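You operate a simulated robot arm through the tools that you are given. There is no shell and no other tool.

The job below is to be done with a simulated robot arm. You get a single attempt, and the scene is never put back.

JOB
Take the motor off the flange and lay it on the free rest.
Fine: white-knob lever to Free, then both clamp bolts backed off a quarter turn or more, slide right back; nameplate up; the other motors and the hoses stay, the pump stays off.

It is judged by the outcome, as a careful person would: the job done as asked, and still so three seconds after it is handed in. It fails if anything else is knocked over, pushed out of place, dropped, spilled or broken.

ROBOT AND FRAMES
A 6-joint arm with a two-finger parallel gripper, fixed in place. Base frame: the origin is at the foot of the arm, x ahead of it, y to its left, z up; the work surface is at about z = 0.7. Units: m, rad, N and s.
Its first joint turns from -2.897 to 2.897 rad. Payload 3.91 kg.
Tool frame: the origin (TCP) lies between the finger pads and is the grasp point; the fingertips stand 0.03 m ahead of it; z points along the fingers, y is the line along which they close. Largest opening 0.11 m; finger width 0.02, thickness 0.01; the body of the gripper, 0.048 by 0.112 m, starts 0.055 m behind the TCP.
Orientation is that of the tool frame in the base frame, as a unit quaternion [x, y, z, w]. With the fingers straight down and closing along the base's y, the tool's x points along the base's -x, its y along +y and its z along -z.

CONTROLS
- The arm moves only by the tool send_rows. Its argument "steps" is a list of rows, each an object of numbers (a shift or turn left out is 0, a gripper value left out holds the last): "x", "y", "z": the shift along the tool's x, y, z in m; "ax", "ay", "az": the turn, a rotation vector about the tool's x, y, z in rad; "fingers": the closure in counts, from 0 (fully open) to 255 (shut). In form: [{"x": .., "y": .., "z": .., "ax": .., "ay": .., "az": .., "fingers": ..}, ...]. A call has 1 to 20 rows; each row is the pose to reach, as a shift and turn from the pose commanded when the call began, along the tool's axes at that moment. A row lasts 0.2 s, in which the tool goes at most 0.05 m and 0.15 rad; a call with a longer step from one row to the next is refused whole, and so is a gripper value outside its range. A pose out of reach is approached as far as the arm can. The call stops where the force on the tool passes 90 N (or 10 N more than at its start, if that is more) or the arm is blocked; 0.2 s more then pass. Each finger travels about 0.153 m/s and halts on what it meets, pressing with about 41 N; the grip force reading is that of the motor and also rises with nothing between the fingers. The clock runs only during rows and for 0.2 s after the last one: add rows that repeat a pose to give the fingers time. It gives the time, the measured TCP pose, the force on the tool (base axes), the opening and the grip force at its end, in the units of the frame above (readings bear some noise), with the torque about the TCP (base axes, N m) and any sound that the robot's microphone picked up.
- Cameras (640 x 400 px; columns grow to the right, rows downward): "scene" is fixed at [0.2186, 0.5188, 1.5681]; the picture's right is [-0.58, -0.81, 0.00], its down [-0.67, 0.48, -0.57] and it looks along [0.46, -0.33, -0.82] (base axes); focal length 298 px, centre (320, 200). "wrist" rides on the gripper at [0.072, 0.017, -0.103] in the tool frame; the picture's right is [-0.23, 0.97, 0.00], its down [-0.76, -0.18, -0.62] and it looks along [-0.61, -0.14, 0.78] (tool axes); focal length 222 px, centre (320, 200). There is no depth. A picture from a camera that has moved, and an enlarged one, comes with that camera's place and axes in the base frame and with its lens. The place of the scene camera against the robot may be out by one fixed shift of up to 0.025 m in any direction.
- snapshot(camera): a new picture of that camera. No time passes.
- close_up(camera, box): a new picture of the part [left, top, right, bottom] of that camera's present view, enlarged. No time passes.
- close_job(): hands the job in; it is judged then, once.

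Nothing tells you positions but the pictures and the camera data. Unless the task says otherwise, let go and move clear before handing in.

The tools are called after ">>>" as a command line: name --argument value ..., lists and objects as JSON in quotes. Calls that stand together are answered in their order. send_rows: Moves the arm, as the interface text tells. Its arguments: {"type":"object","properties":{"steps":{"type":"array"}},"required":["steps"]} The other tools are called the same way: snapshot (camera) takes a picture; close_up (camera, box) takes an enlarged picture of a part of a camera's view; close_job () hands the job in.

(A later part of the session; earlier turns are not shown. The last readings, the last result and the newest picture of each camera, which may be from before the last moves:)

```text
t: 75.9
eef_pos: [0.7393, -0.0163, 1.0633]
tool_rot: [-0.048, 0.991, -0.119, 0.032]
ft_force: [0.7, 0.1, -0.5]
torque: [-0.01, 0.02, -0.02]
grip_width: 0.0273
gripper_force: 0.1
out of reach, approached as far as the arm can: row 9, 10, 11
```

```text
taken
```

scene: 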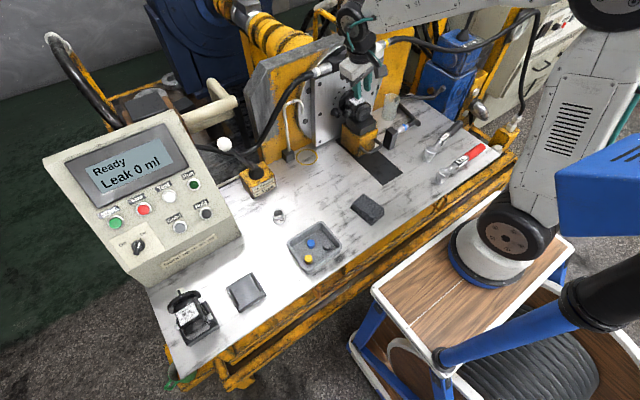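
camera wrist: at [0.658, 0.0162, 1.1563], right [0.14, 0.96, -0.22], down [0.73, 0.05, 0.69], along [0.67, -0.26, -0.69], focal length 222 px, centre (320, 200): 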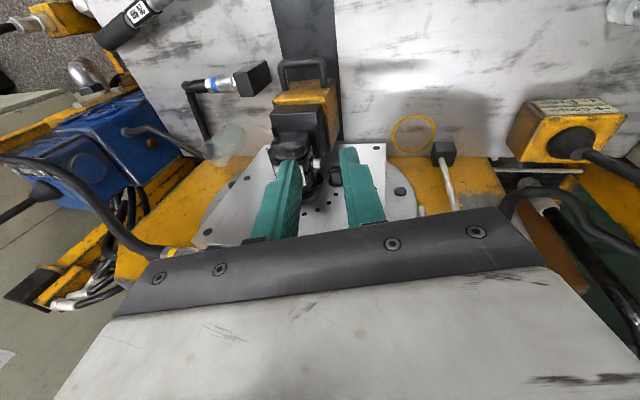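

>>> close_up --camera "scene" --box '[300, 0, 460, 120]'

```text
3.33 times, centred on (380, 60) of scene
camera zoom: at [0.2186, 0.5188, 1.5681], right [-0.58, -0.81, 0.0], down [-0.67, 0.48, -0.57], along [0.46, -0.33, -0.82], focal length 993 px, centre (120, 667)
```

zoom: 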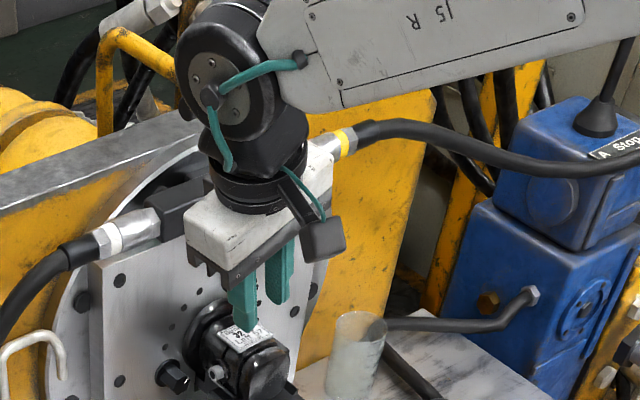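

The forearm has rolled over into a flipped wrist posture. The flip most likely happened as the tool passed in line with the forearm, during the first swing-back at the upper bolt. I'll retrace that same swing in the clear to flip it back.

>>> send_rows --steps '[{"ax": 0.043, "ay": -0.123, "az": 0.0017}, {"ax": 0.086, "ay": -0.246, "az": 0.0033}, {"ax": 0.129, "ay": -0.3685, "az": 0.005}, {"ax": 0.172, "ay": -0.491, "az": 0.0066}, {"ax": 0.2153, "ay": -0.6142, "az": 0.0083}, {"x": -0.022, "y": -0.022, "z": 0.026, "ax": 0.2153, "ay": -0.6142, "az": 0.0083}, {"x": -0.044, "y": -0.044, "z": 0.053, "ax": 0.2153, "ay": -0.6142, "az": 0.0083}, {"x": -0.066, "y": -0.066, "z": 0.079, "ax": 0.2153, "ay": -0.6142, "az": 0.0083}, {"x": -0.0885, "y": -0.0875, "z": 0.1053, "ax": 0.2153, "ay": -0.6142, "az": 0.0083}, {"x": -0.0885, "y": -0.0875, "z": 0.1053, "ax": 0.2153, "ay": -0.6142, "az": 0.0083}]'

>>> close_up --camera "scene" --box '[320, 0, 480, 130]'

```text
t: 78.1
eef_pos: [0.8434, -0.1165, 0.9863]
tool_rot: [-0.074, 0.917, -0.203, 0.335]
ft_force: [0.0, -0.3, 1.0]
torque: [0.0, 0.04, 0.0]
grip_width: 0.0274
gripper_force: 0.1
```

```text
3.08 times, centred on (400, 65) of scene
camera zoom: at [0.2186, 0.5188, 1.5681], right [-0.58, -0.81, 0.0], down [-0.67, 0.48, -0.57], along [0.46, -0.33, -0.82], focal length 916 px, centre (74, 615)
```

zoom: 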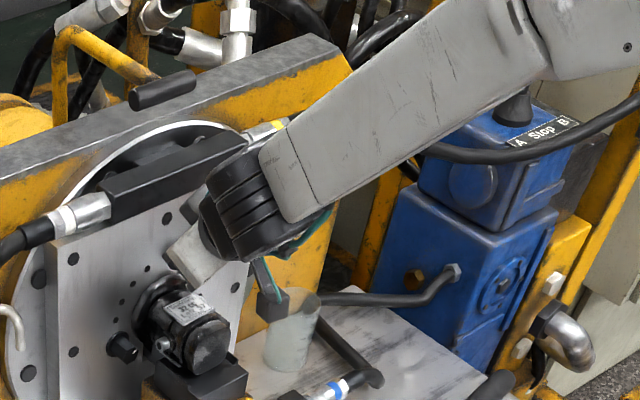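

>>> send_rows --steps '[{"x": 0.0003, "y": -0.0077, "z": 0.0004, "ax": -0.1003, "az": 0.0842}, {"x": 0.0013, "y": -0.0154, "z": 0.0015, "ax": -0.2007, "az": 0.1685}, {"x": 0.0029, "y": -0.0227, "z": 0.0035, "ax": -0.301, "az": 0.2527}, {"x": 0.0051, "y": -0.0297, "z": 0.0061, "ax": -0.4014, "az": 0.3369}, {"x": 0.0079, "y": -0.0361, "z": 0.0094, "ax": -0.501, "az": 0.4205}, {"x": 0.0112, "y": -0.0419, "z": 0.0133, "ax": -0.6013, "az": 0.5048}, {"x": 0.0149, "y": -0.047, "z": 0.0178, "ax": -0.7017, "az": 0.589}, {"x": 0.019, "y": -0.0514, "z": 0.0227, "ax": -0.802, "az": 0.6732}, {"x": 0.019, "y": -0.0514, "z": 0.0227, "ax": -0.802, "az": 0.6732}]'

>>> close_up --camera "scene" --box '[320, 0, 480, 130]'

```text
t: 80.1
eef_pos: [0.844, -0.1747, 0.9813]
tool_rot: [0.103, 0.896, 0.283, 0.326]
ft_force: [0.4, 0.2, 0.3]
torque: [-0.05, 0.04, 0.01]
grip_width: 0.027
gripper_force: 0.1
out of reach, approached as far as the arm can: row 2, 3, 4
```

```text
3.08 times, centred on (400, 65) of scene
camera zoom: at [0.2186, 0.5188, 1.5681], right [-0.58, -0.81, 0.0], down [-0.67, 0.48, -0.57], along [0.46, -0.33, -0.82], focal length 916 px, centre (74, 615)
```

zoom: 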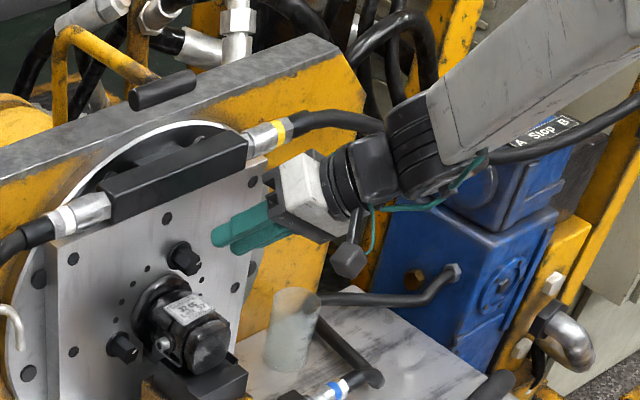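

The arm now looks as it did on its first approach to this bolt. I'll retrace that approach in reverse, back to tool-down.

>>> send_rows --steps '[{"z": -0.04}, {"z": -0.08}, {"z": -0.12}, {"z": -0.15}, {"z": -0.15}]'

>>> send_rows --steps '[{"ax": 0.107, "az": -0.09}, {"ax": 0.214, "az": -0.18}, {"ax": 0.321, "az": -0.27}, {"ax": 0.428, "az": -0.36}, {"ax": 0.468, "az": -0.393}, {"ax": 0.468, "az": -0.393}]'

>>> send_rows --steps '[{"ay": 0.14}, {"ay": 0.28}, {"ay": 0.42}, {"ay": 0.56}, {"ay": 0.698}, {"ay": 0.698}]'

>>> snapshot --camera "scene"

>>> snapshot --camera "wrist"

```text
t: 81.3
eef_pos: [0.746, -0.2433, 1.0749]
tool_rot: [0.102, 0.896, 0.283, 0.327]
ft_force: [0.3, -0.6, 0.0]
torque: [0.0, 0.0, -0.01]
grip_width: 0.027
gripper_force: 0.1
```

```text
t: 82.7
eef_pos: [0.7468, -0.2418, 1.076]
tool_rot: [-0.001, 0.939, -0.001, 0.343]
ft_force: [-0.9, -0.2, 0.3]
torque: [0.0, 0.0, -0.01]
grip_width: 0.0271
gripper_force: 0.1
```

```text
t: 84.1
eef_pos: [0.747, -0.2425, 1.0771]
tool_rot: [-0.001, 1.0, -0.001, -0.001]
ft_force: [-0.2, 0.6, 0.3]
torque: [-0.02, 0.0, -0.01]
grip_width: 0.0274
gripper_force: 0.0
```

```text
taken
```

scene: 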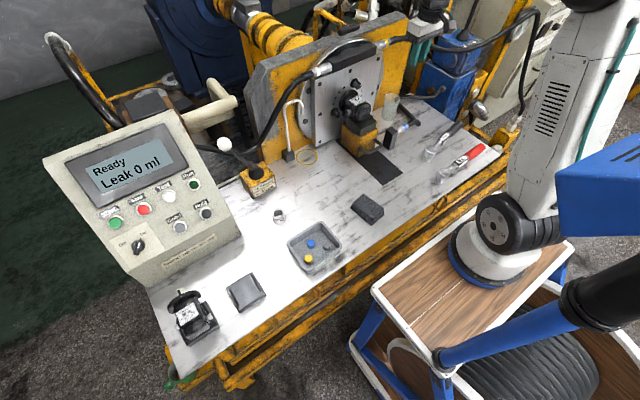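

```text
taken
camera wrist: at [0.6741, -0.2258, 1.1797], right [0.23, 0.97, 0.0], down [0.76, -0.18, 0.62], along [0.61, -0.14, -0.78], focal length 222 px, centre (320, 200)
```

wrist: 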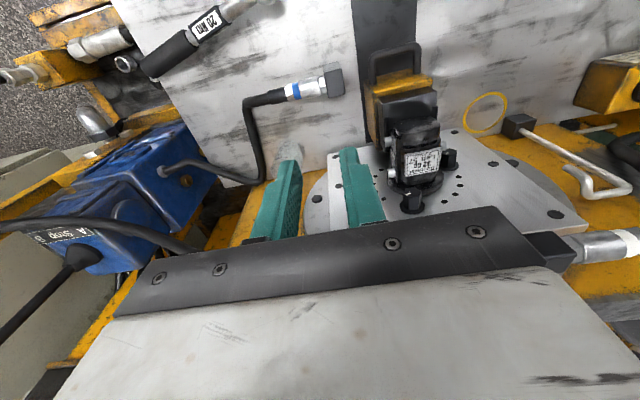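

The arm is back in its original posture, pointing straight down. Next I'll look closely at the slide and its handle.

>>> send_rows --steps '[{"x": 0.03, "y": 0.03}, {"x": 0.06, "y": 0.06}, {"x": 0.09, "y": 0.09}, {"x": 0.12, "y": 0.12}, {"x": 0.13, "y": 0.145, "z": 0.02}, {"x": 0.13, "y": 0.145, "z": 0.06, "fingers": 0}, {"x": 0.13, "y": 0.145, "z": 0.06}]'

>>> snapshot --camera "wrist"

>>> close_up --camera "wrist" --box '[240, 80, 420, 230]'

>>> close_up --camera "scene" --box '[325, 80, 415, 190]'

```text
t: 85.7
eef_pos: [0.6182, -0.0979, 1.0154]
tool_rot: [-0.001, 1.0, -0.001, 0.002]
ft_force: [-0.2, 0.1, -0.9]
torque: [0.01, 0.01, 0.0]
grip_width: 0.1101
gripper_force: 0.0
```

```text
taken
camera wrist: at [0.5439, -0.0814, 1.1184], right [0.23, 0.97, 0.0], down [0.76, -0.18, 0.62], along [0.61, -0.14, -0.78], focal length 222 px, centre (320, 200)
```

wrist: 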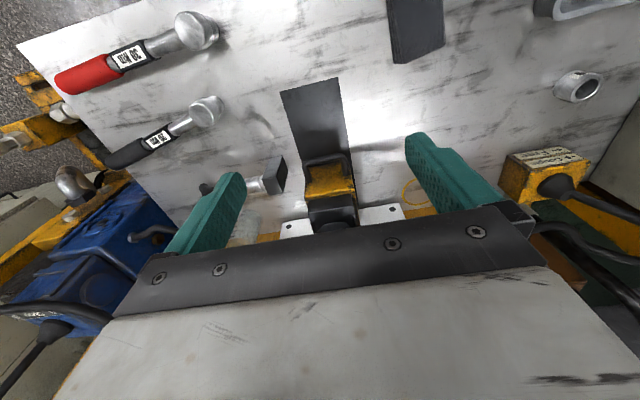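

```text
2.67 times, centred on (330, 155) of wrist
camera zoom: at [0.5439, -0.0814, 1.1184], right [0.23, 0.97, 0.0], down [0.76, -0.18, 0.62], along [0.61, -0.14, -0.78], focal length 592 px, centre (293, 320)
```

zoom: 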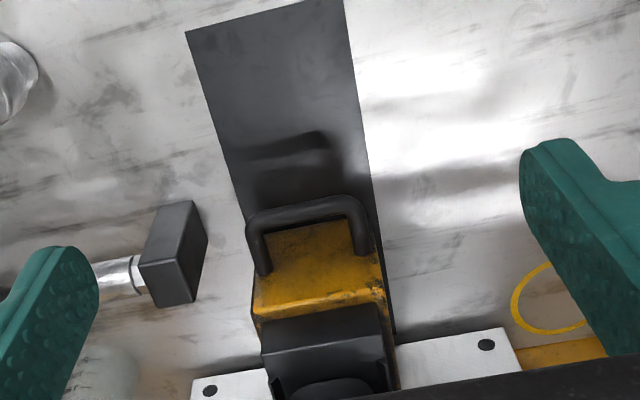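

```text
3.64 times, centred on (370, 135) of scene
camera zoom: at [0.2186, 0.5188, 1.5681], right [-0.58, -0.81, 0.0], down [-0.67, 0.48, -0.57], along [0.46, -0.33, -0.82], focal length 1083 px, centre (138, 436)
```

zoom: 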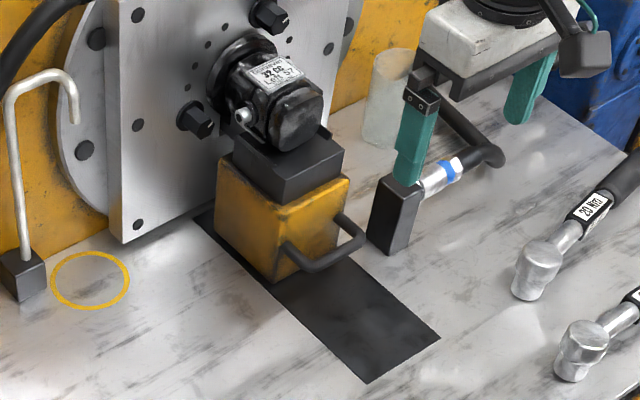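

The handle bar is centred near (0.735, -0.12, 0.755), with about 35 mm of clear gap behind it. I'll hook closed fingers down into that gap with a slight lean, so the hand clears the cradle.

>>> send_rows --steps '[{"x": -0.04, "y": -0.01, "fingers": 255}, {"x": -0.08, "y": -0.022, "ay": -0.1}, {"x": -0.1, "y": -0.022, "ay": -0.2}, {"x": -0.11, "y": -0.022, "ay": -0.262}, {"x": -0.11, "y": -0.022, "ay": -0.262}]'

>>> snapshot --camera "wrist"

```text
t: 86.9
eef_pos: [0.7275, -0.12, 1.014]
tool_rot: [0.0, 0.991, 0.0, 0.131]
ft_force: [-0.4, 0.3, 0.6]
torque: [-0.02, -0.02, 0.02]
grip_width: 0.0
gripper_force: 37.6
```

```text
taken
camera wrist: at [0.6294, -0.1035, 1.0961], right [0.22, 0.97, 0.06], down [0.57, -0.18, 0.8], along [0.79, -0.14, -0.6], focal length 222 px, centre (320, 200)
```

wrist: 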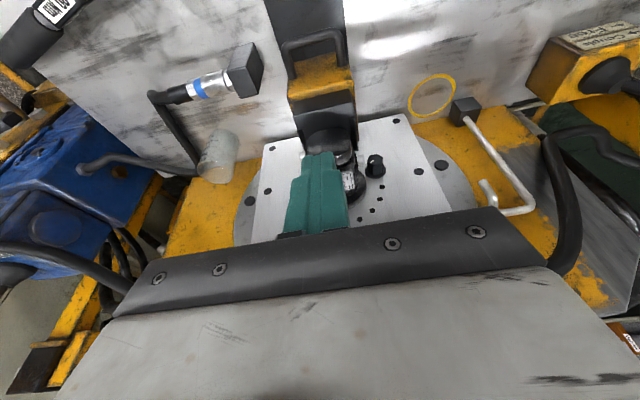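

>>> close_up --camera "wrist" --box '[250, 10, 390, 130]'

```text
3.33 times, centred on (320, 70) of wrist
camera zoom: at [0.6294, -0.1035, 1.0961], right [0.22, 0.97, 0.06], down [0.57, -0.18, 0.8], along [0.79, -0.14, -0.6], focal length 740 px, centre (320, 633)
```

zoom: 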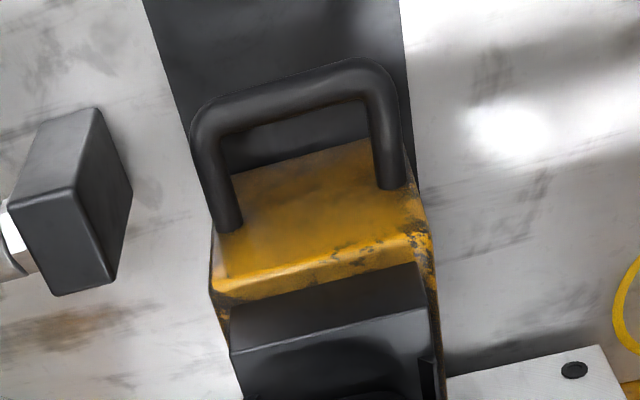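

>>> send_rows --steps '[{"x": -0.0246, "y": 0.001, "z": 0.0066}, {"x": -0.0142, "y": 0.001, "z": 0.0452}, {"x": -0.0038, "y": 0.001, "z": 0.0838}, {"x": 0.0066, "y": 0.001, "z": 0.1223}, {"x": 0.0169, "y": 0.001, "z": 0.1609}, {"x": 0.0247, "y": 0.001, "z": 0.1898}, {"x": 0.0299, "y": 0.001, "z": 0.209}, {"x": 0.0351, "y": 0.001, "z": 0.2283}, {"x": 0.0385, "y": 0.001, "z": 0.2409}]'

>>> snapshot --camera "wrist"

>>> close_up --camera "scene" --box '[325, 70, 435, 190]'

```text
t: 88.9
eef_pos: [0.7528, -0.1201, 0.7743]
tool_rot: [-0.001, 0.991, -0.001, 0.131]
ft_force: [0.5, 0.1, 0.2]
torque: [0.0, 0.03, 0.01]
grip_width: 0.0003
gripper_force: 38.2
```

```text
taken
camera wrist: at [0.6551, -0.103, 0.8544], right [0.22, 0.97, 0.06], down [0.57, -0.18, 0.8], along [0.79, -0.14, -0.6], focal length 222 px, centre (320, 200)
```

wrist: 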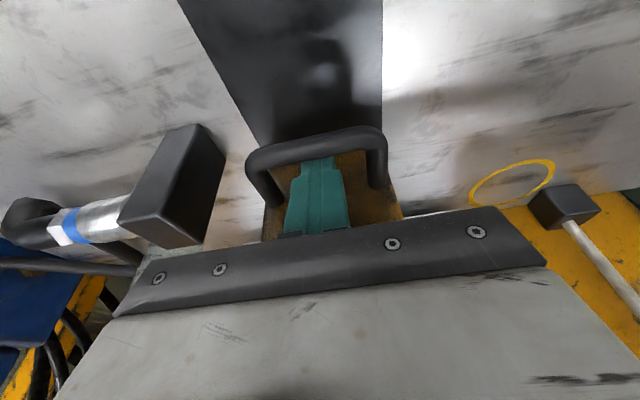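

```text
3.33 times, centred on (380, 130) of scene
camera zoom: at [0.2186, 0.5188, 1.5681], right [-0.58, -0.81, 0.0], down [-0.67, 0.48, -0.57], along [0.46, -0.33, -0.82], focal length 993 px, centre (120, 433)
```

zoom: 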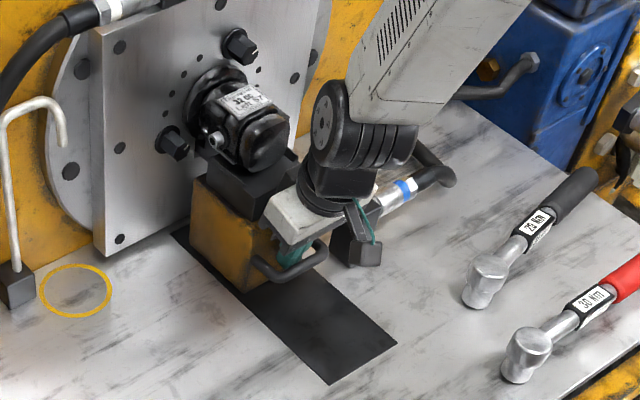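

The fingers are inside the handle. I'll lower them slightly for a secure hook and pull the slide back gently.

>>> send_rows --steps '[{"x": 0.0021, "z": 0.0077}, {"x": 0.0117, "z": 0.0051}, {"x": 0.0214, "z": 0.0025}, {"x": 0.031, "z": -0.0001}, {"x": 0.0407, "z": -0.0027}]'

>>> close_up --camera "scene" --box '[325, 70, 435, 190]'

>>> snapshot --camera "wrist"

```text
t: 90.1
eef_pos: [0.7088, -0.1197, 0.7642]
tool_rot: [0.0, 0.992, 0.001, 0.129]
ft_force: [1.1, -0.9, 0.5]
torque: [0.01, 0.0, 0.0]
grip_width: 0.0
gripper_force: 38.0
```

```text
3.33 times, centred on (380, 130) of scene
camera zoom: at [0.2186, 0.5188, 1.5681], right [-0.58, -0.81, 0.0], down [-0.67, 0.48, -0.57], along [0.46, -0.33, -0.82], focal length 993 px, centre (120, 433)
```

zoom: 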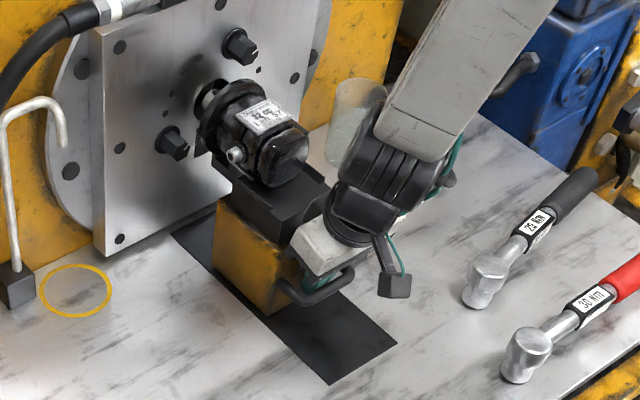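

```text
taken
camera wrist: at [0.6125, -0.1029, 0.8465], right [0.22, 0.97, 0.06], down [0.58, -0.18, 0.8], along [0.79, -0.14, -0.6], focal length 222 px, centre (320, 200)
```

wrist: 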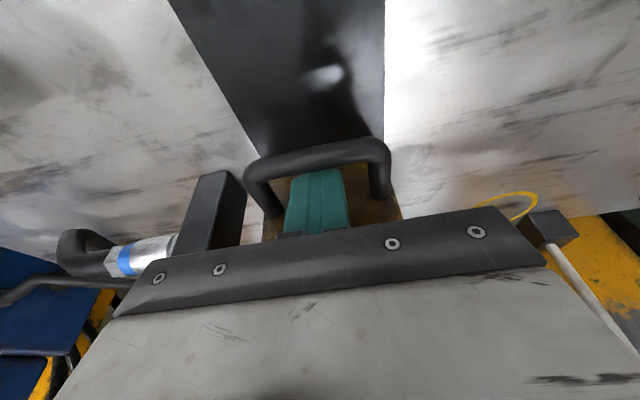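

The slide and motor move back together with almost no force. Continuing to the rear stop.

>>> send_rows --steps '[{"x": 0.0087, "z": -0.0023}, {"x": 0.0174, "z": -0.0047}, {"x": 0.026, "z": -0.007}, {"x": 0.0347, "z": -0.0093}, {"x": 0.0434, "z": -0.0117}, {"x": 0.0521, "z": -0.014}, {"x": 0.0607, "z": -0.0163}, {"x": 0.0694, "z": -0.0187}, {"x": 0.0771, "z": -0.0208}, {"x": 0.0829, "z": -0.0223}, {"x": 0.0887, "z": -0.0239}, {"x": 0.0945, "z": -0.0254}, {"x": 0.1003, "z": -0.027}]'

>>> close_up --camera "scene" --box '[325, 70, 435, 190]'

>>> snapshot --camera "wrist"

```text
t: 92.9
eef_pos: [0.6111, -0.1193, 0.765]
tool_rot: [-0.001, 0.991, -0.001, 0.135]
ft_force: [22.6, 0.7, 4.0]
torque: [-0.06, -0.07, 0.28]
grip_width: 0.0001
gripper_force: 37.7
```

```text
3.33 times, centred on (380, 130) of scene
camera zoom: at [0.2186, 0.5188, 1.5681], right [-0.58, -0.81, 0.0], down [-0.67, 0.48, -0.57], along [0.46, -0.33, -0.82], focal length 993 px, centre (120, 433)
```

zoom: 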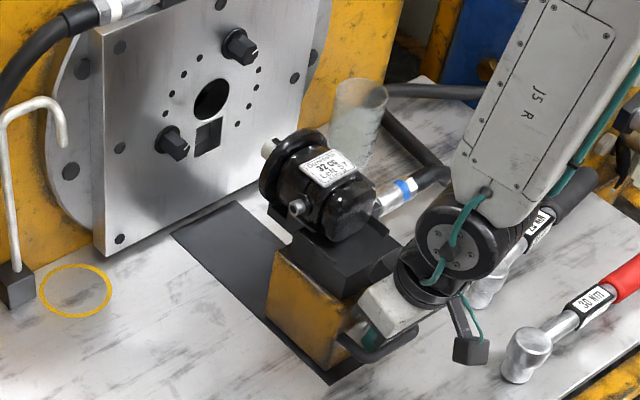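

```text
taken
camera wrist: at [0.5132, -0.1019, 0.8462], right [0.22, 0.97, 0.06], down [0.57, -0.18, 0.8], along [0.79, -0.14, -0.59], focal length 222 px, centre (320, 200)
```

wrist: 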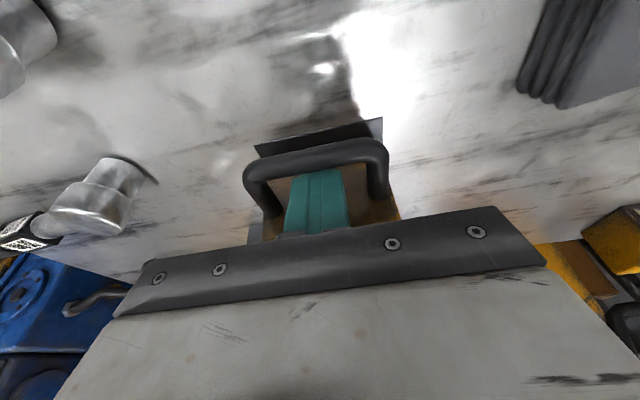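

There's resistance now, probably the rear stop. A small extra pull will confirm it.

>>> send_rows --steps '[{"x": 0.0048, "z": -0.0013}, {"x": 0.0096, "z": -0.0026}, {"x": 0.0145, "z": -0.0039}]'

>>> close_up --camera "scene" --box '[325, 90, 435, 210]'

```text
t: 93.6
eef_pos: [0.61, -0.1209, 0.7701]
tool_rot: [-0.001, 0.989, -0.002, 0.147]
ft_force: [13.0, -3.2, 9.9]
torque: [-0.11, -0.05, 0.04]
grip_width: 0.0
gripper_force: 37.8
stopped in row 3: the force on the tool passed its limit at 93 N (the readings are from after the stop); the commanded pose is now the measured one
```

```text
3.33 times, centred on (380, 150) of scene
camera zoom: at [0.2186, 0.5188, 1.5681], right [-0.58, -0.81, 0.0], down [-0.67, 0.48, -0.57], along [0.46, -0.33, -0.82], focal length 993 px, centre (120, 367)
```

zoom: 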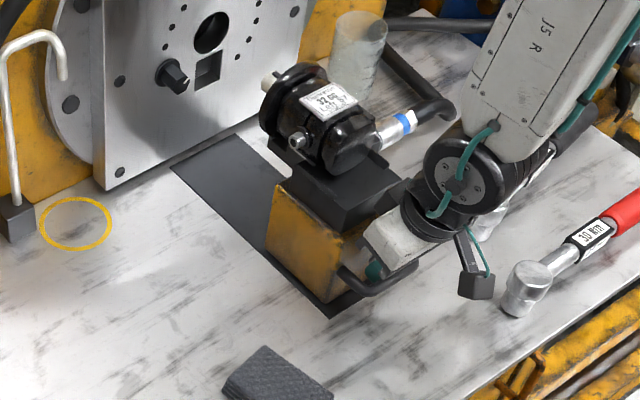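

The slide is hard against its rear stop at 93 N. I'll ease off the handle and lift straight up.

>>> send_rows --steps '[{"x": -0.006, "z": 0.0018}, {"x": -0.0118, "z": -0.0173}, {"x": -0.0176, "z": -0.0364}, {"x": -0.0264, "z": -0.065}, {"x": -0.038, "z": -0.1033}, {"x": -0.0496, "z": -0.1415}, {"x": -0.0613, "z": -0.1798}, {"x": -0.0729, "z": -0.218}, {"x": -0.0845, "z": -0.2562}]'

>>> snapshot --camera "scene"

>>> snapshot --camera "wrist"

```text
t: 95.6
eef_pos: [0.6136, -0.1196, 1.0387]
tool_rot: [-0.002, 0.99, -0.001, 0.143]
ft_force: [0.6, -0.8, -1.2]
torque: [0.01, 0.01, 0.02]
grip_width: 0.0
gripper_force: 36.9
```

```text
taken
```

scene: 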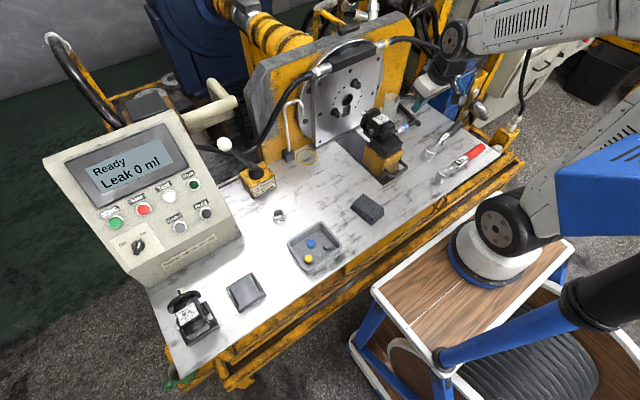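

```text
taken
camera wrist: at [0.515, -0.1035, 1.1172], right [0.22, 0.97, 0.06], down [0.55, -0.17, 0.81], along [0.8, -0.14, -0.58], focal length 222 px, centre (320, 200)
```

wrist: 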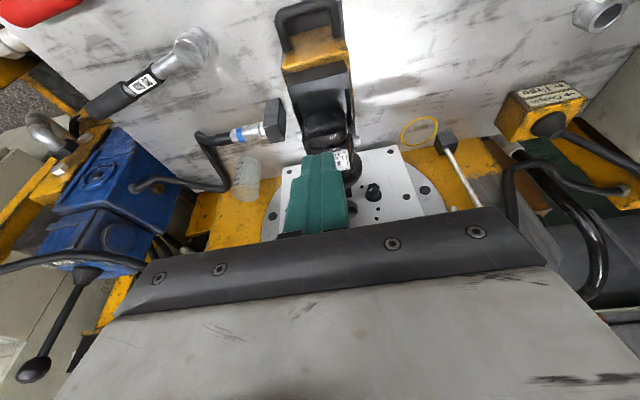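

The forearm is in its normal posture again. I'll straighten the tool and look down on the motor to plan the grasp.

>>> send_rows --steps '[{"x": -0.02, "ay": 0.1, "fingers": 0}, {"x": -0.05, "z": 0.005, "ay": 0.2}, {"x": -0.075, "z": 0.015, "ay": 0.287}, {"x": -0.075, "z": 0.015, "ay": 0.287}]'

>>> snapshot --camera "wrist"

>>> close_up --camera "wrist" --box '[240, 30, 420, 180]'

>>> close_up --camera "scene" --box '[345, 95, 425, 195]'

```text
t: 96.6
eef_pos: [0.6919, -0.1198, 1.0465]
tool_rot: [-0.001, 1.0, -0.001, 0.001]
ft_force: [-0.1, 0.0, 0.1]
torque: [-0.04, -0.01, 0.0]
grip_width: 0.11
gripper_force: 0.0
```

```text
taken
camera wrist: at [0.6181, -0.1035, 1.149], right [0.22, 0.97, 0.0], down [0.76, -0.17, 0.62], along [0.61, -0.14, -0.78], focal length 222 px, centre (320, 200)
```

wrist: 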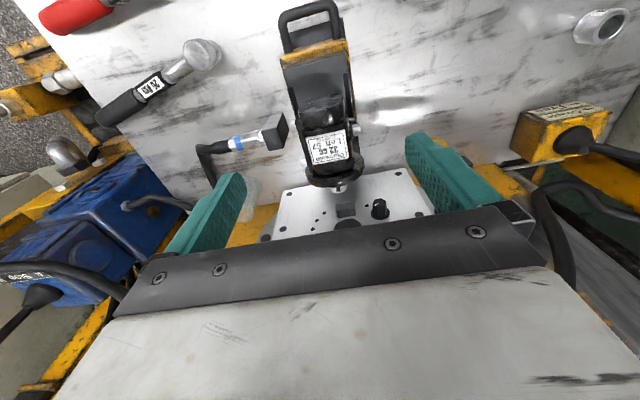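

```text
2.67 times, centred on (330, 105) of wrist
camera zoom: at [0.6181, -0.1035, 1.149], right [0.22, 0.97, 0.0], down [0.76, -0.17, 0.62], along [0.61, -0.14, -0.78], focal length 592 px, centre (293, 453)
```

zoom: 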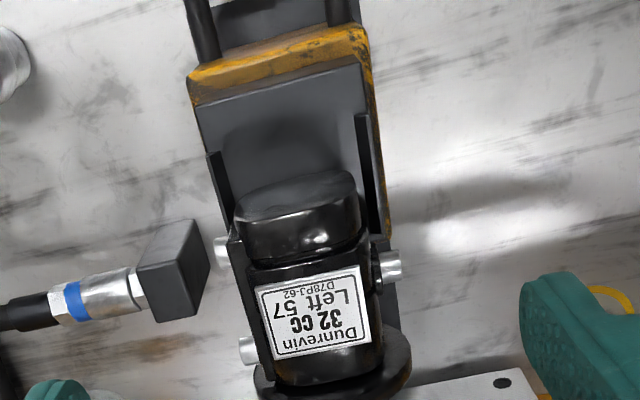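

```text
4.00 times, centred on (385, 145) of scene
camera zoom: at [0.2186, 0.5188, 1.5681], right [-0.58, -0.81, 0.0], down [-0.67, 0.48, -0.57], along [0.46, -0.33, -0.82], focal length 1192 px, centre (60, 420)
```

zoom: 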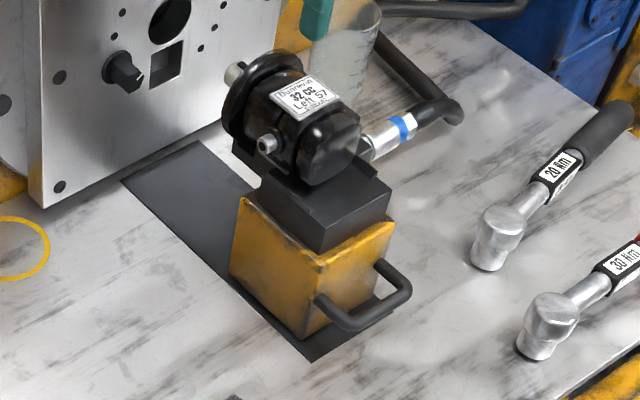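

The slide is right back and the motor sits on its cradle, with one port stub on its left side (x≈0.73) and two on its right (x≈0.71 and 0.76). I'll descend part-way to check the grasp geometry.

>>> send_rows --steps '[{"x": -0.02, "z": 0.02}, {"x": -0.045, "y": 0.002, "z": 0.05}, {"x": -0.045, "y": 0.002, "z": 0.075}, {"x": -0.045, "y": 0.002, "z": 0.075}]'

>>> snapshot --camera "wrist"

>>> close_up --camera "wrist" --box '[250, 70, 400, 190]'

```text
t: 97.6
eef_pos: [0.7369, -0.1168, 0.9697]
tool_rot: [-0.002, 1.0, -0.002, 0.001]
ft_force: [0.4, 0.3, -0.6]
torque: [0.0, 0.02, 0.0]
grip_width: 0.1101
gripper_force: 0.0
```

```text
taken
camera wrist: at [0.6638, -0.1001, 1.0723], right [0.22, 0.97, 0.0], down [0.76, -0.17, 0.63], along [0.61, -0.14, -0.78], focal length 222 px, centre (320, 200)
```

wrist: 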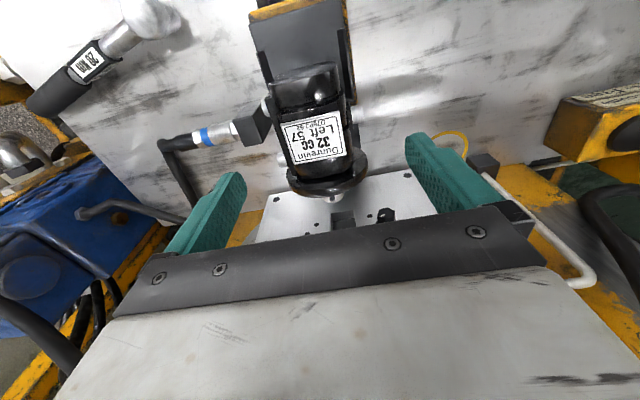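

```text
3.33 times, centred on (325, 130) of wrist
camera zoom: at [0.6638, -0.1001, 1.0723], right [0.22, 0.97, 0.0], down [0.76, -0.17, 0.63], along [0.61, -0.14, -0.78], focal length 740 px, centre (303, 433)
```

zoom: 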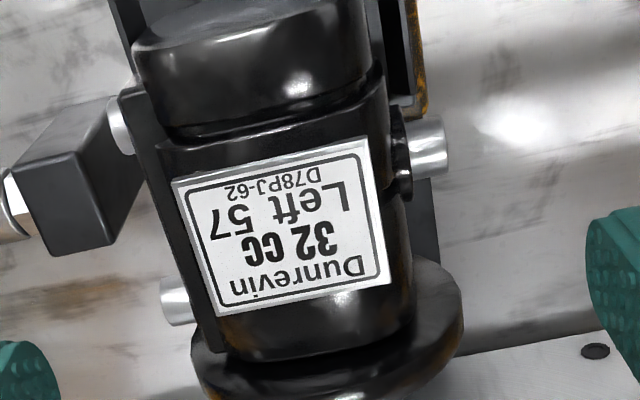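

The left stub tip is at about y -0.078 and the right side plate at about y -0.154. I'll grip across x≈0.7355, between the two right-hand stubs, with the opposite pad on the left stub's face close to the motor's middle. Descending slowly.

>>> send_rows --steps '[{"x": 0.0014, "y": 0.0008, "z": 0.03}, {"x": 0.0014, "y": 0.0008, "z": 0.055}, {"x": 0.0014, "y": 0.0008, "z": 0.072}, {"x": 0.0014, "y": 0.0008, "z": 0.08}, {"x": 0.0014, "y": 0.0008, "z": 0.0867}]'

>>> snapshot --camera "wrist"

>>> close_up --camera "scene" --box '[345, 75, 425, 175]'

```text
t: 98.8
eef_pos: [0.7366, -0.1169, 0.8823]
tool_rot: [-0.002, 1.0, -0.002, 0.001]
ft_force: [0.3, 0.1, -0.2]
torque: [-0.03, 0.01, 0.03]
grip_width: 0.1101
gripper_force: 0.1
```

```text
taken
camera wrist: at [0.6629, -0.1002, 0.9862], right [0.22, 0.97, 0.0], down [0.76, -0.17, 0.62], along [0.61, -0.14, -0.78], focal length 222 px, centre (320, 200)
```

wrist: 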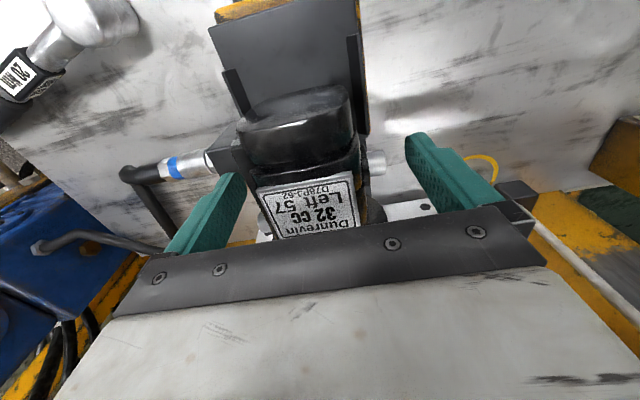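

```text
4.00 times, centred on (385, 125) of scene
camera zoom: at [0.2186, 0.5188, 1.5681], right [-0.58, -0.81, 0.0], down [-0.67, 0.48, -0.57], along [0.46, -0.33, -0.82], focal length 1192 px, centre (60, 500)
```

zoom: 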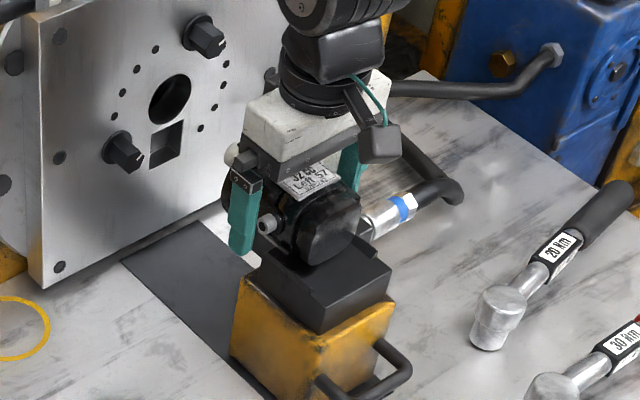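

The fingertips sit just above the cradle rails on both sides. Closing gently now.

>>> send_rows --steps '[{"fingers": 50}, {"fingers": 65}, {"fingers": 75}, {"fingers": 90}, {"fingers": 255}, {"fingers": 255}, {"fingers": 255}]'

>>> snapshot --camera "wrist"

>>> close_up --camera "scene" --box '[345, 75, 425, 175]'

```text
t: 100.4
eef_pos: [0.7364, -0.1162, 0.8844]
tool_rot: [-0.001, 1.0, -0.002, 0.001]
ft_force: [-1.2, 4.0, 0.2]
torque: [0.19, 0.07, 0.04]
grip_width: 0.0763
gripper_force: 41.3
```

```text
taken
camera wrist: at [0.663, -0.1002, 0.9864], right [0.22, 0.97, 0.0], down [0.76, -0.17, 0.62], along [0.61, -0.14, -0.78], focal length 222 px, centre (320, 200)
```

wrist: 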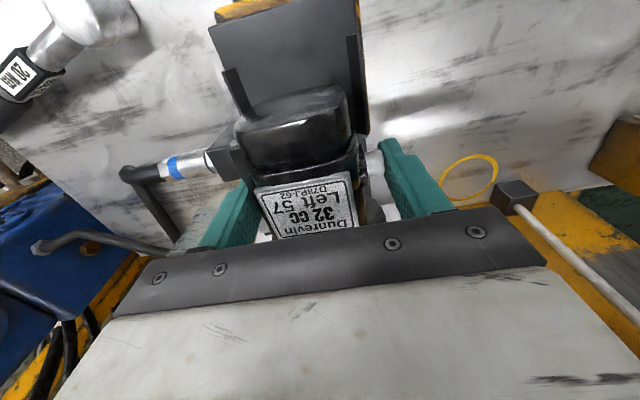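

```text
4.00 times, centred on (385, 125) of scene
camera zoom: at [0.2186, 0.5188, 1.5681], right [-0.58, -0.81, 0.0], down [-0.67, 0.48, -0.57], along [0.46, -0.33, -0.82], focal length 1192 px, centre (60, 500)
```

zoom: 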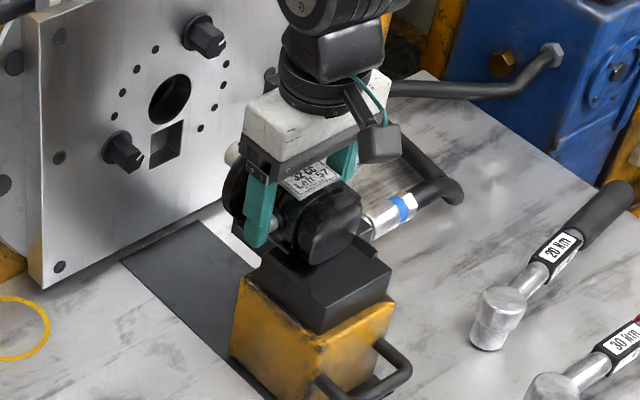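

Held at 76 mm, as predicted. I'll lift 1.5 cm slowly to check that the motor hangs level.

>>> send_rows --steps '[{"z": -0.004}, {"z": -0.008}, {"z": -0.012}, {"z": -0.016}, {"z": -0.02}, {"z": -0.02}]'

>>> snapshot --camera "wrist"

>>> close_up --camera "scene" --box '[345, 75, 425, 175]'

```text
t: 101.8
eef_pos: [0.736, -0.1154, 0.9037]
tool_rot: [-0.001, 1.0, -0.002, 0.0]
ft_force: [-0.2, 0.1, -13.3]
torque: [0.1, 0.13, -0.03]
grip_width: 0.0762
gripper_force: 41.1
```

```text
taken
camera wrist: at [0.6622, -0.0994, 1.0067], right [0.22, 0.97, 0.0], down [0.76, -0.17, 0.62], along [0.61, -0.14, -0.78], focal length 222 px, centre (320, 200)
```

wrist: 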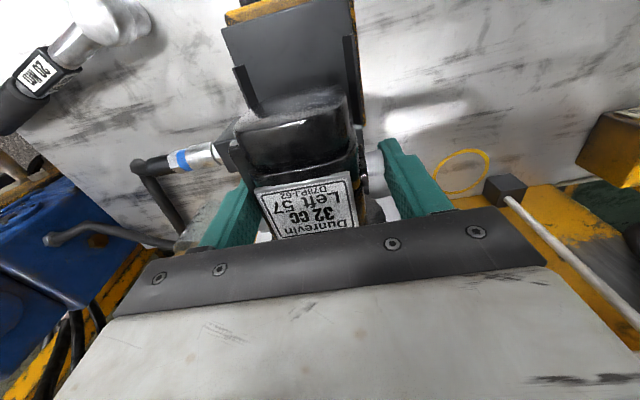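

```text
4.00 times, centred on (385, 125) of scene
camera zoom: at [0.2186, 0.5188, 1.5681], right [-0.58, -0.81, 0.0], down [-0.67, 0.48, -0.57], along [0.46, -0.33, -0.82], focal length 1192 px, centre (60, 500)
```

zoom: 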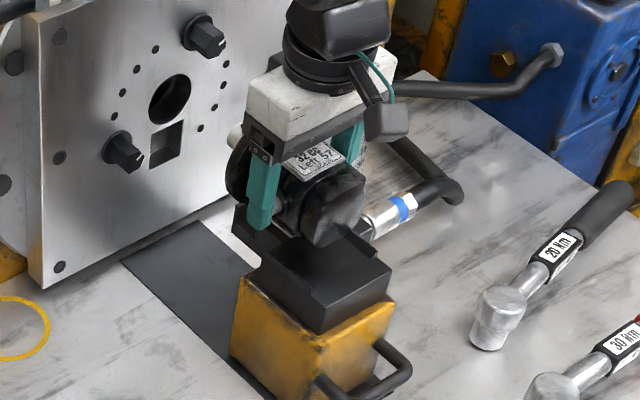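

The motor, about 1.35 kg, hangs level with the nameplate up. I'll raise it clear and carry it over to the free rest near (0.54, 0.53).

>>> send_rows --steps '[{"z": -0.02}, {"z": -0.045}, {"z": -0.07}, {"z": -0.09}, {"z": -0.1}, {"z": -0.1}]'

>>> send_rows --steps '[{"x": 0.004, "y": 0.015}, {"x": 0.012, "y": 0.045}, {"x": 0.022, "y": 0.08}, {"x": 0.032, "y": 0.115}, {"x": 0.042, "y": 0.15}, {"x": 0.052, "y": 0.185}, {"x": 0.062, "y": 0.22}, {"x": 0.072, "y": 0.255}, {"x": 0.082, "y": 0.29}, {"x": 0.092, "y": 0.325}, {"x": 0.102, "y": 0.36}, {"x": 0.112, "y": 0.395}, {"x": 0.122, "y": 0.43}, {"x": 0.132, "y": 0.465}, {"x": 0.14, "y": 0.495}, {"x": 0.146, "y": 0.515}, {"x": 0.15, "y": 0.525}, {"x": 0.15, "y": 0.525}]'

>>> snapshot --camera "wrist"

>>> snapshot --camera "scene"

```text
t: 103.2
eef_pos: [0.735, -0.1171, 1.0035]
tool_rot: [-0.001, 1.0, -0.002, 0.0]
ft_force: [0.3, -0.9, -12.6]
torque: [0.1, 0.13, 0.03]
grip_width: 0.0762
gripper_force: 41.2
```

```text
t: 107.0
eef_pos: [0.5847, 0.4094, 1.0021]
tool_rot: [-0.002, 1.0, -0.002, 0.002]
ft_force: [-0.3, 0.1, -11.6]
torque: [0.07, 0.13, 0.01]
grip_width: 0.0759
gripper_force: 40.8
```

```text
taken
camera wrist: at [0.5117, 0.4255, 1.1048], right [0.22, 0.97, 0.0], down [0.76, -0.17, 0.62], along [0.61, -0.14, -0.78], focal length 222 px, centre (320, 200)
```

wrist: 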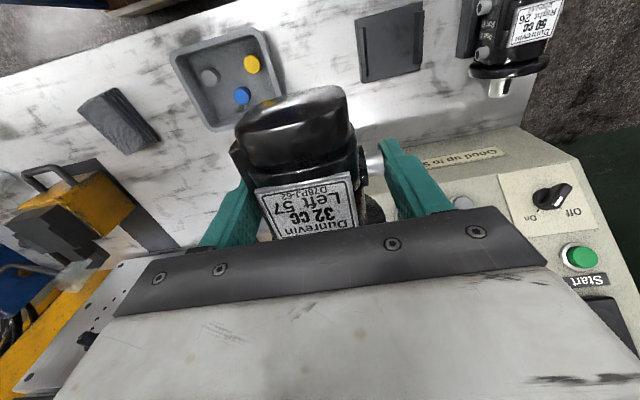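

```text
taken
```

scene: 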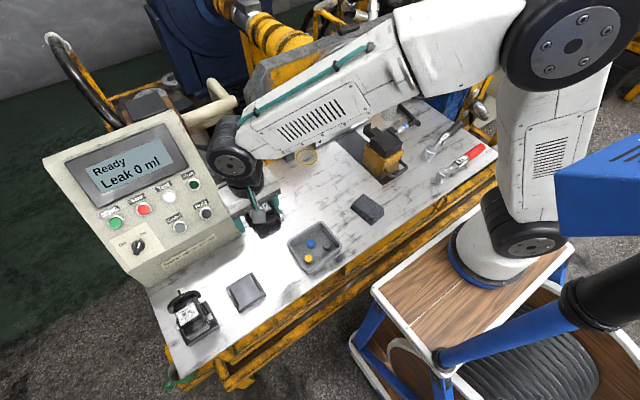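

>>> close_up --camera "wrist" --box '[330, 0, 570, 110]'

>>> close_up --camera "scene" --box '[160, 150, 300, 350]'

```text
2.67 times, centred on (450, 55) of wrist
camera zoom: at [0.5117, 0.4255, 1.1048], right [0.22, 0.97, 0.0], down [0.76, -0.17, 0.62], along [0.61, -0.14, -0.78], focal length 592 px, centre (-27, 587)
```

zoom: 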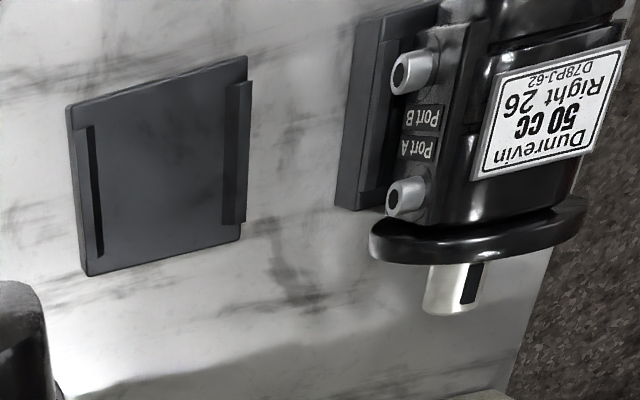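

```text
2.00 times, centred on (230, 250) of scene
camera zoom: at [0.2186, 0.5188, 1.5681], right [-0.58, -0.81, 0.0], down [-0.67, 0.48, -0.57], along [0.46, -0.33, -0.82], focal length 596 px, centre (500, 100)
```

zoom: 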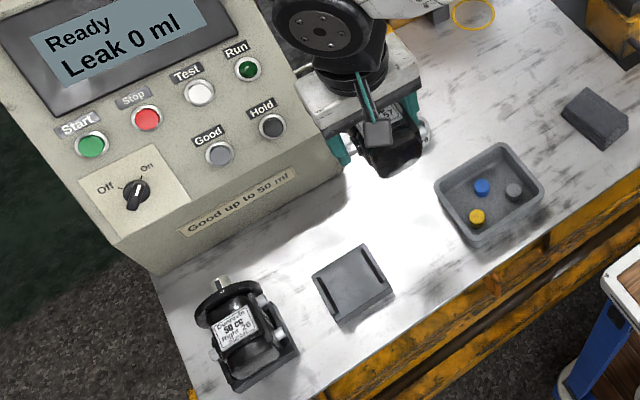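

The free rest spans roughly x 0.522–0.597, y 0.471–0.554, with rails along x like the cradle. The 50 cc motor sits with its flange disc just past the far edge of its rest, so I'll match that. Moving above the rest for a closer look.

>>> send_rows --steps '[{"x": 0.006, "y": 0.03}, {"x": 0.013, "y": 0.065}, {"x": 0.019, "y": 0.095}, {"x": 0.022, "y": 0.106}, {"x": 0.022, "y": 0.106, "z": 0.03}, {"x": 0.022, "y": 0.106, "z": 0.06}, {"x": 0.022, "y": 0.106, "z": 0.09}, {"x": 0.022, "y": 0.106, "z": 0.11}, {"x": 0.022, "y": 0.106, "z": 0.11}]'

>>> snapshot --camera "wrist"

>>> close_up --camera "wrist" --box '[200, 0, 440, 160]'

>>> close_up --camera "scene" --box '[170, 210, 300, 350]'

```text
t: 109.0
eef_pos: [0.5634, 0.5139, 0.8928]
tool_rot: [-0.001, 1.0, -0.002, 0.0]
ft_force: [-0.1, -0.3, -13.5]
torque: [0.12, 0.11, 0.03]
grip_width: 0.0759
gripper_force: 40.9
```

```text
taken
camera wrist: at [0.4896, 0.5302, 0.9953], right [0.22, 0.97, 0.0], down [0.76, -0.17, 0.63], along [0.61, -0.14, -0.78], focal length 222 px, centre (320, 200)
```

wrist: 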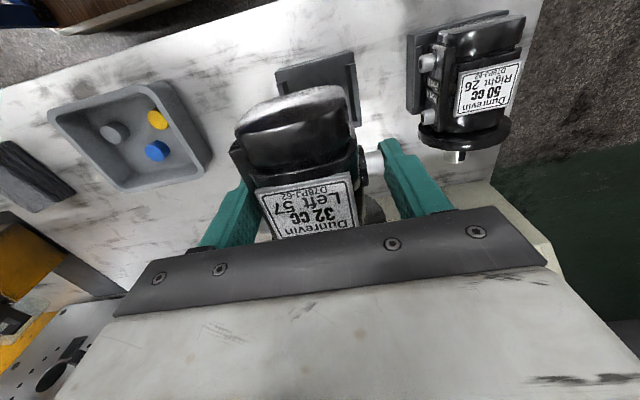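

```text
2.50 times, centred on (320, 80) of wrist
camera zoom: at [0.4896, 0.5302, 0.9953], right [0.22, 0.97, 0.0], down [0.76, -0.17, 0.63], along [0.61, -0.14, -0.78], focal length 555 px, centre (320, 500)
```

zoom: 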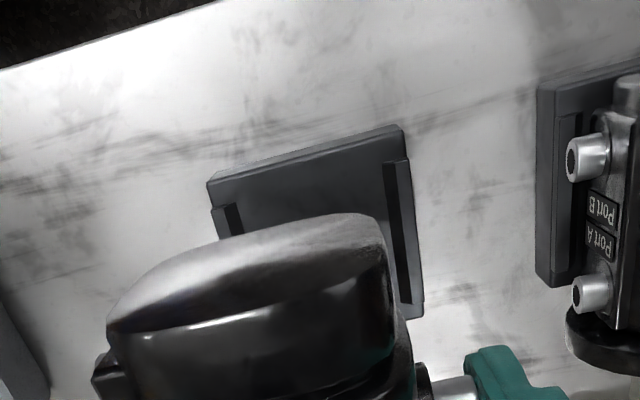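

```text
2.86 times, centred on (235, 280) of scene
camera zoom: at [0.2186, 0.5188, 1.5681], right [-0.58, -0.81, 0.0], down [-0.67, 0.48, -0.57], along [0.46, -0.33, -0.82], focal length 851 px, centre (563, -29)
```

zoom: 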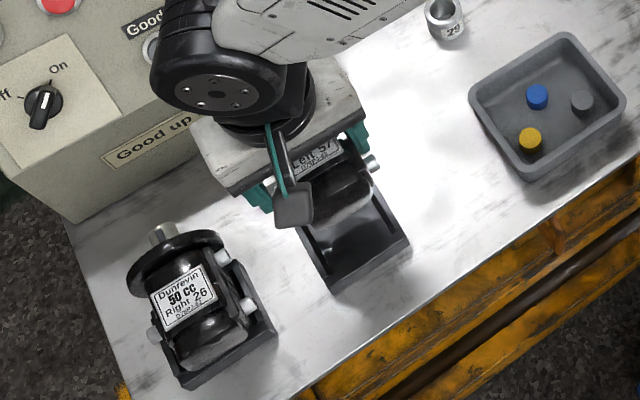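

The rest's top is at about z 0.726, with its rails centred at about y 0.5165. I'll shift a few millimetres left and descend to just above it.

>>> send_rows --steps '[{"y": 0.004, "z": 0.02}, {"y": 0.004, "z": 0.045}, {"y": 0.004, "z": 0.07}, {"y": 0.004, "z": 0.085}, {"y": 0.004, "z": 0.09}, {"y": 0.004, "z": 0.09}]'

>>> snapshot --camera "wrist"

>>> close_up --camera "wrist" --box '[200, 0, 440, 160]'

>>> close_up --camera "scene" --box '[200, 230, 290, 320]'

```text
t: 110.4
eef_pos: [0.5625, 0.5202, 0.8004]
tool_rot: [-0.001, 1.0, -0.002, 0.0]
ft_force: [0.3, 0.1, -12.6]
torque: [0.08, 0.13, 0.0]
grip_width: 0.076
gripper_force: 41.1
```

```text
taken
camera wrist: at [0.4894, 0.536, 0.9044], right [0.22, 0.97, 0.0], down [0.76, -0.17, 0.63], along [0.61, -0.14, -0.78], focal length 222 px, centre (320, 200)
```

wrist: 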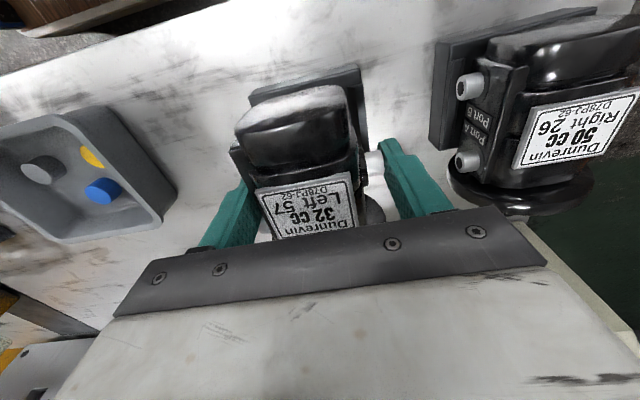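

```text
2.50 times, centred on (320, 80) of wrist
camera zoom: at [0.4894, 0.536, 0.9044], right [0.22, 0.97, 0.0], down [0.76, -0.17, 0.63], along [0.61, -0.14, -0.78], focal length 555 px, centre (320, 500)
```

zoom: 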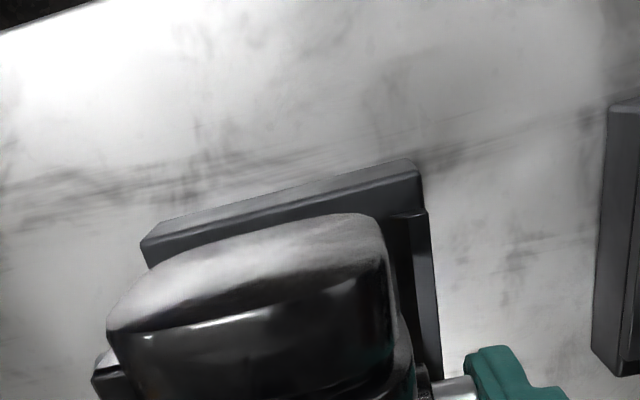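

```text
4.44 times, centred on (245, 275) of scene
camera zoom: at [0.2186, 0.5188, 1.5681], right [-0.58, -0.81, 0.0], down [-0.67, 0.48, -0.57], along [0.46, -0.33, -0.82], focal length 1324 px, centre (653, -133)
```

zoom: 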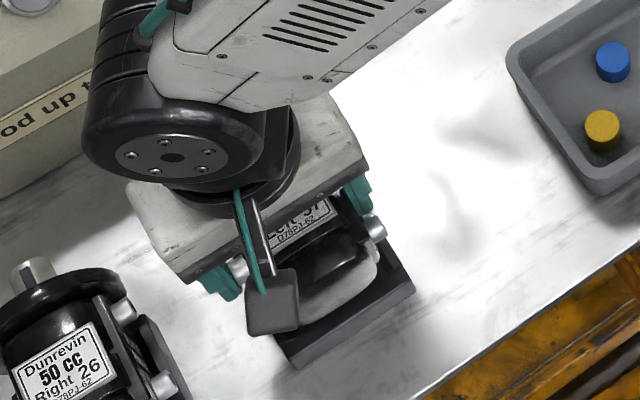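

Alignment looks right: rest centre at y≈0.516, disc overhanging the far edge. Lowering slowly towards contact.

>>> send_rows --steps '[{"y": -0.001, "z": 0.005}, {"y": -0.001, "z": 0.01}, {"y": -0.001, "z": 0.014}, {"y": -0.001, "z": 0.018}, {"y": -0.001, "z": 0.02}]'

>>> close_up --camera "scene" --box '[200, 230, 290, 320]'

>>> close_up --camera "wrist" --box '[200, 0, 440, 160]'

```text
t: 111.6
eef_pos: [0.5626, 0.5173, 0.7818]
tool_rot: [-0.001, 1.0, -0.002, 0.001]
ft_force: [0.1, -0.2, -13.3]
torque: [0.12, 0.15, 0.0]
grip_width: 0.0759
gripper_force: 40.8
```

```text
4.44 times, centred on (245, 275) of scene
camera zoom: at [0.2186, 0.5188, 1.5681], right [-0.58, -0.81, 0.0], down [-0.67, 0.48, -0.57], along [0.46, -0.33, -0.82], focal length 1324 px, centre (653, -133)
```

zoom: 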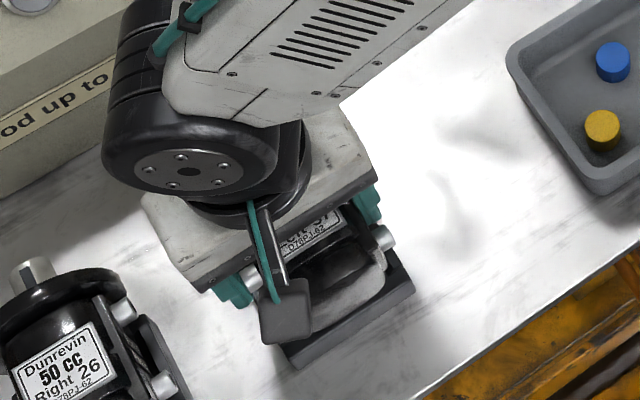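

```text
2.50 times, centred on (320, 80) of wrist
camera zoom: at [0.4897, 0.534, 0.8846], right [0.22, 0.97, 0.0], down [0.76, -0.17, 0.63], along [0.61, -0.14, -0.78], focal length 555 px, centre (320, 500)
```

zoom: 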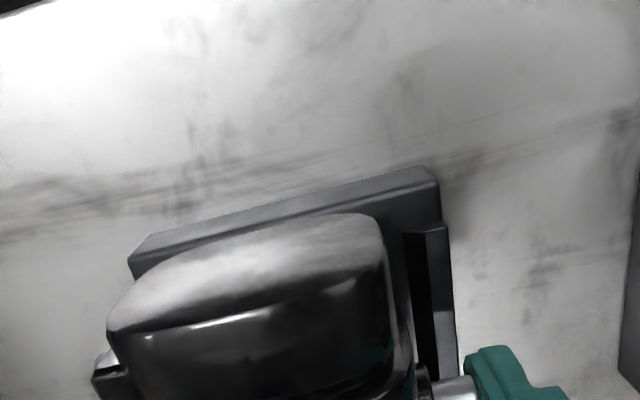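

Still carrying the full weight, aligned within about a millimetre. Lowering the last few millimetres until the weight comes off.

>>> send_rows --steps '[{"z": 0.002}, {"z": 0.004}, {"z": 0.005}]'

>>> send_rows --steps '[{"z": 0.0015}, {"z": 0.003}]'

```text
t: 112.4
eef_pos: [0.5624, 0.5171, 0.7758]
tool_rot: [-0.001, 1.0, -0.001, 0.001]
ft_force: [0.0, 0.1, -12.8]
torque: [0.09, 0.09, 0.0]
grip_width: 0.076
gripper_force: 41.4
```

```text
t: 113.0
eef_pos: [0.5617, 0.5176, 0.7738]
tool_rot: [-0.001, 1.0, -0.002, 0.0]
ft_force: [0.0, 0.2, -12.5]
torque: [0.09, 0.17, 0.01]
grip_width: 0.0758
gripper_force: 41.1
```

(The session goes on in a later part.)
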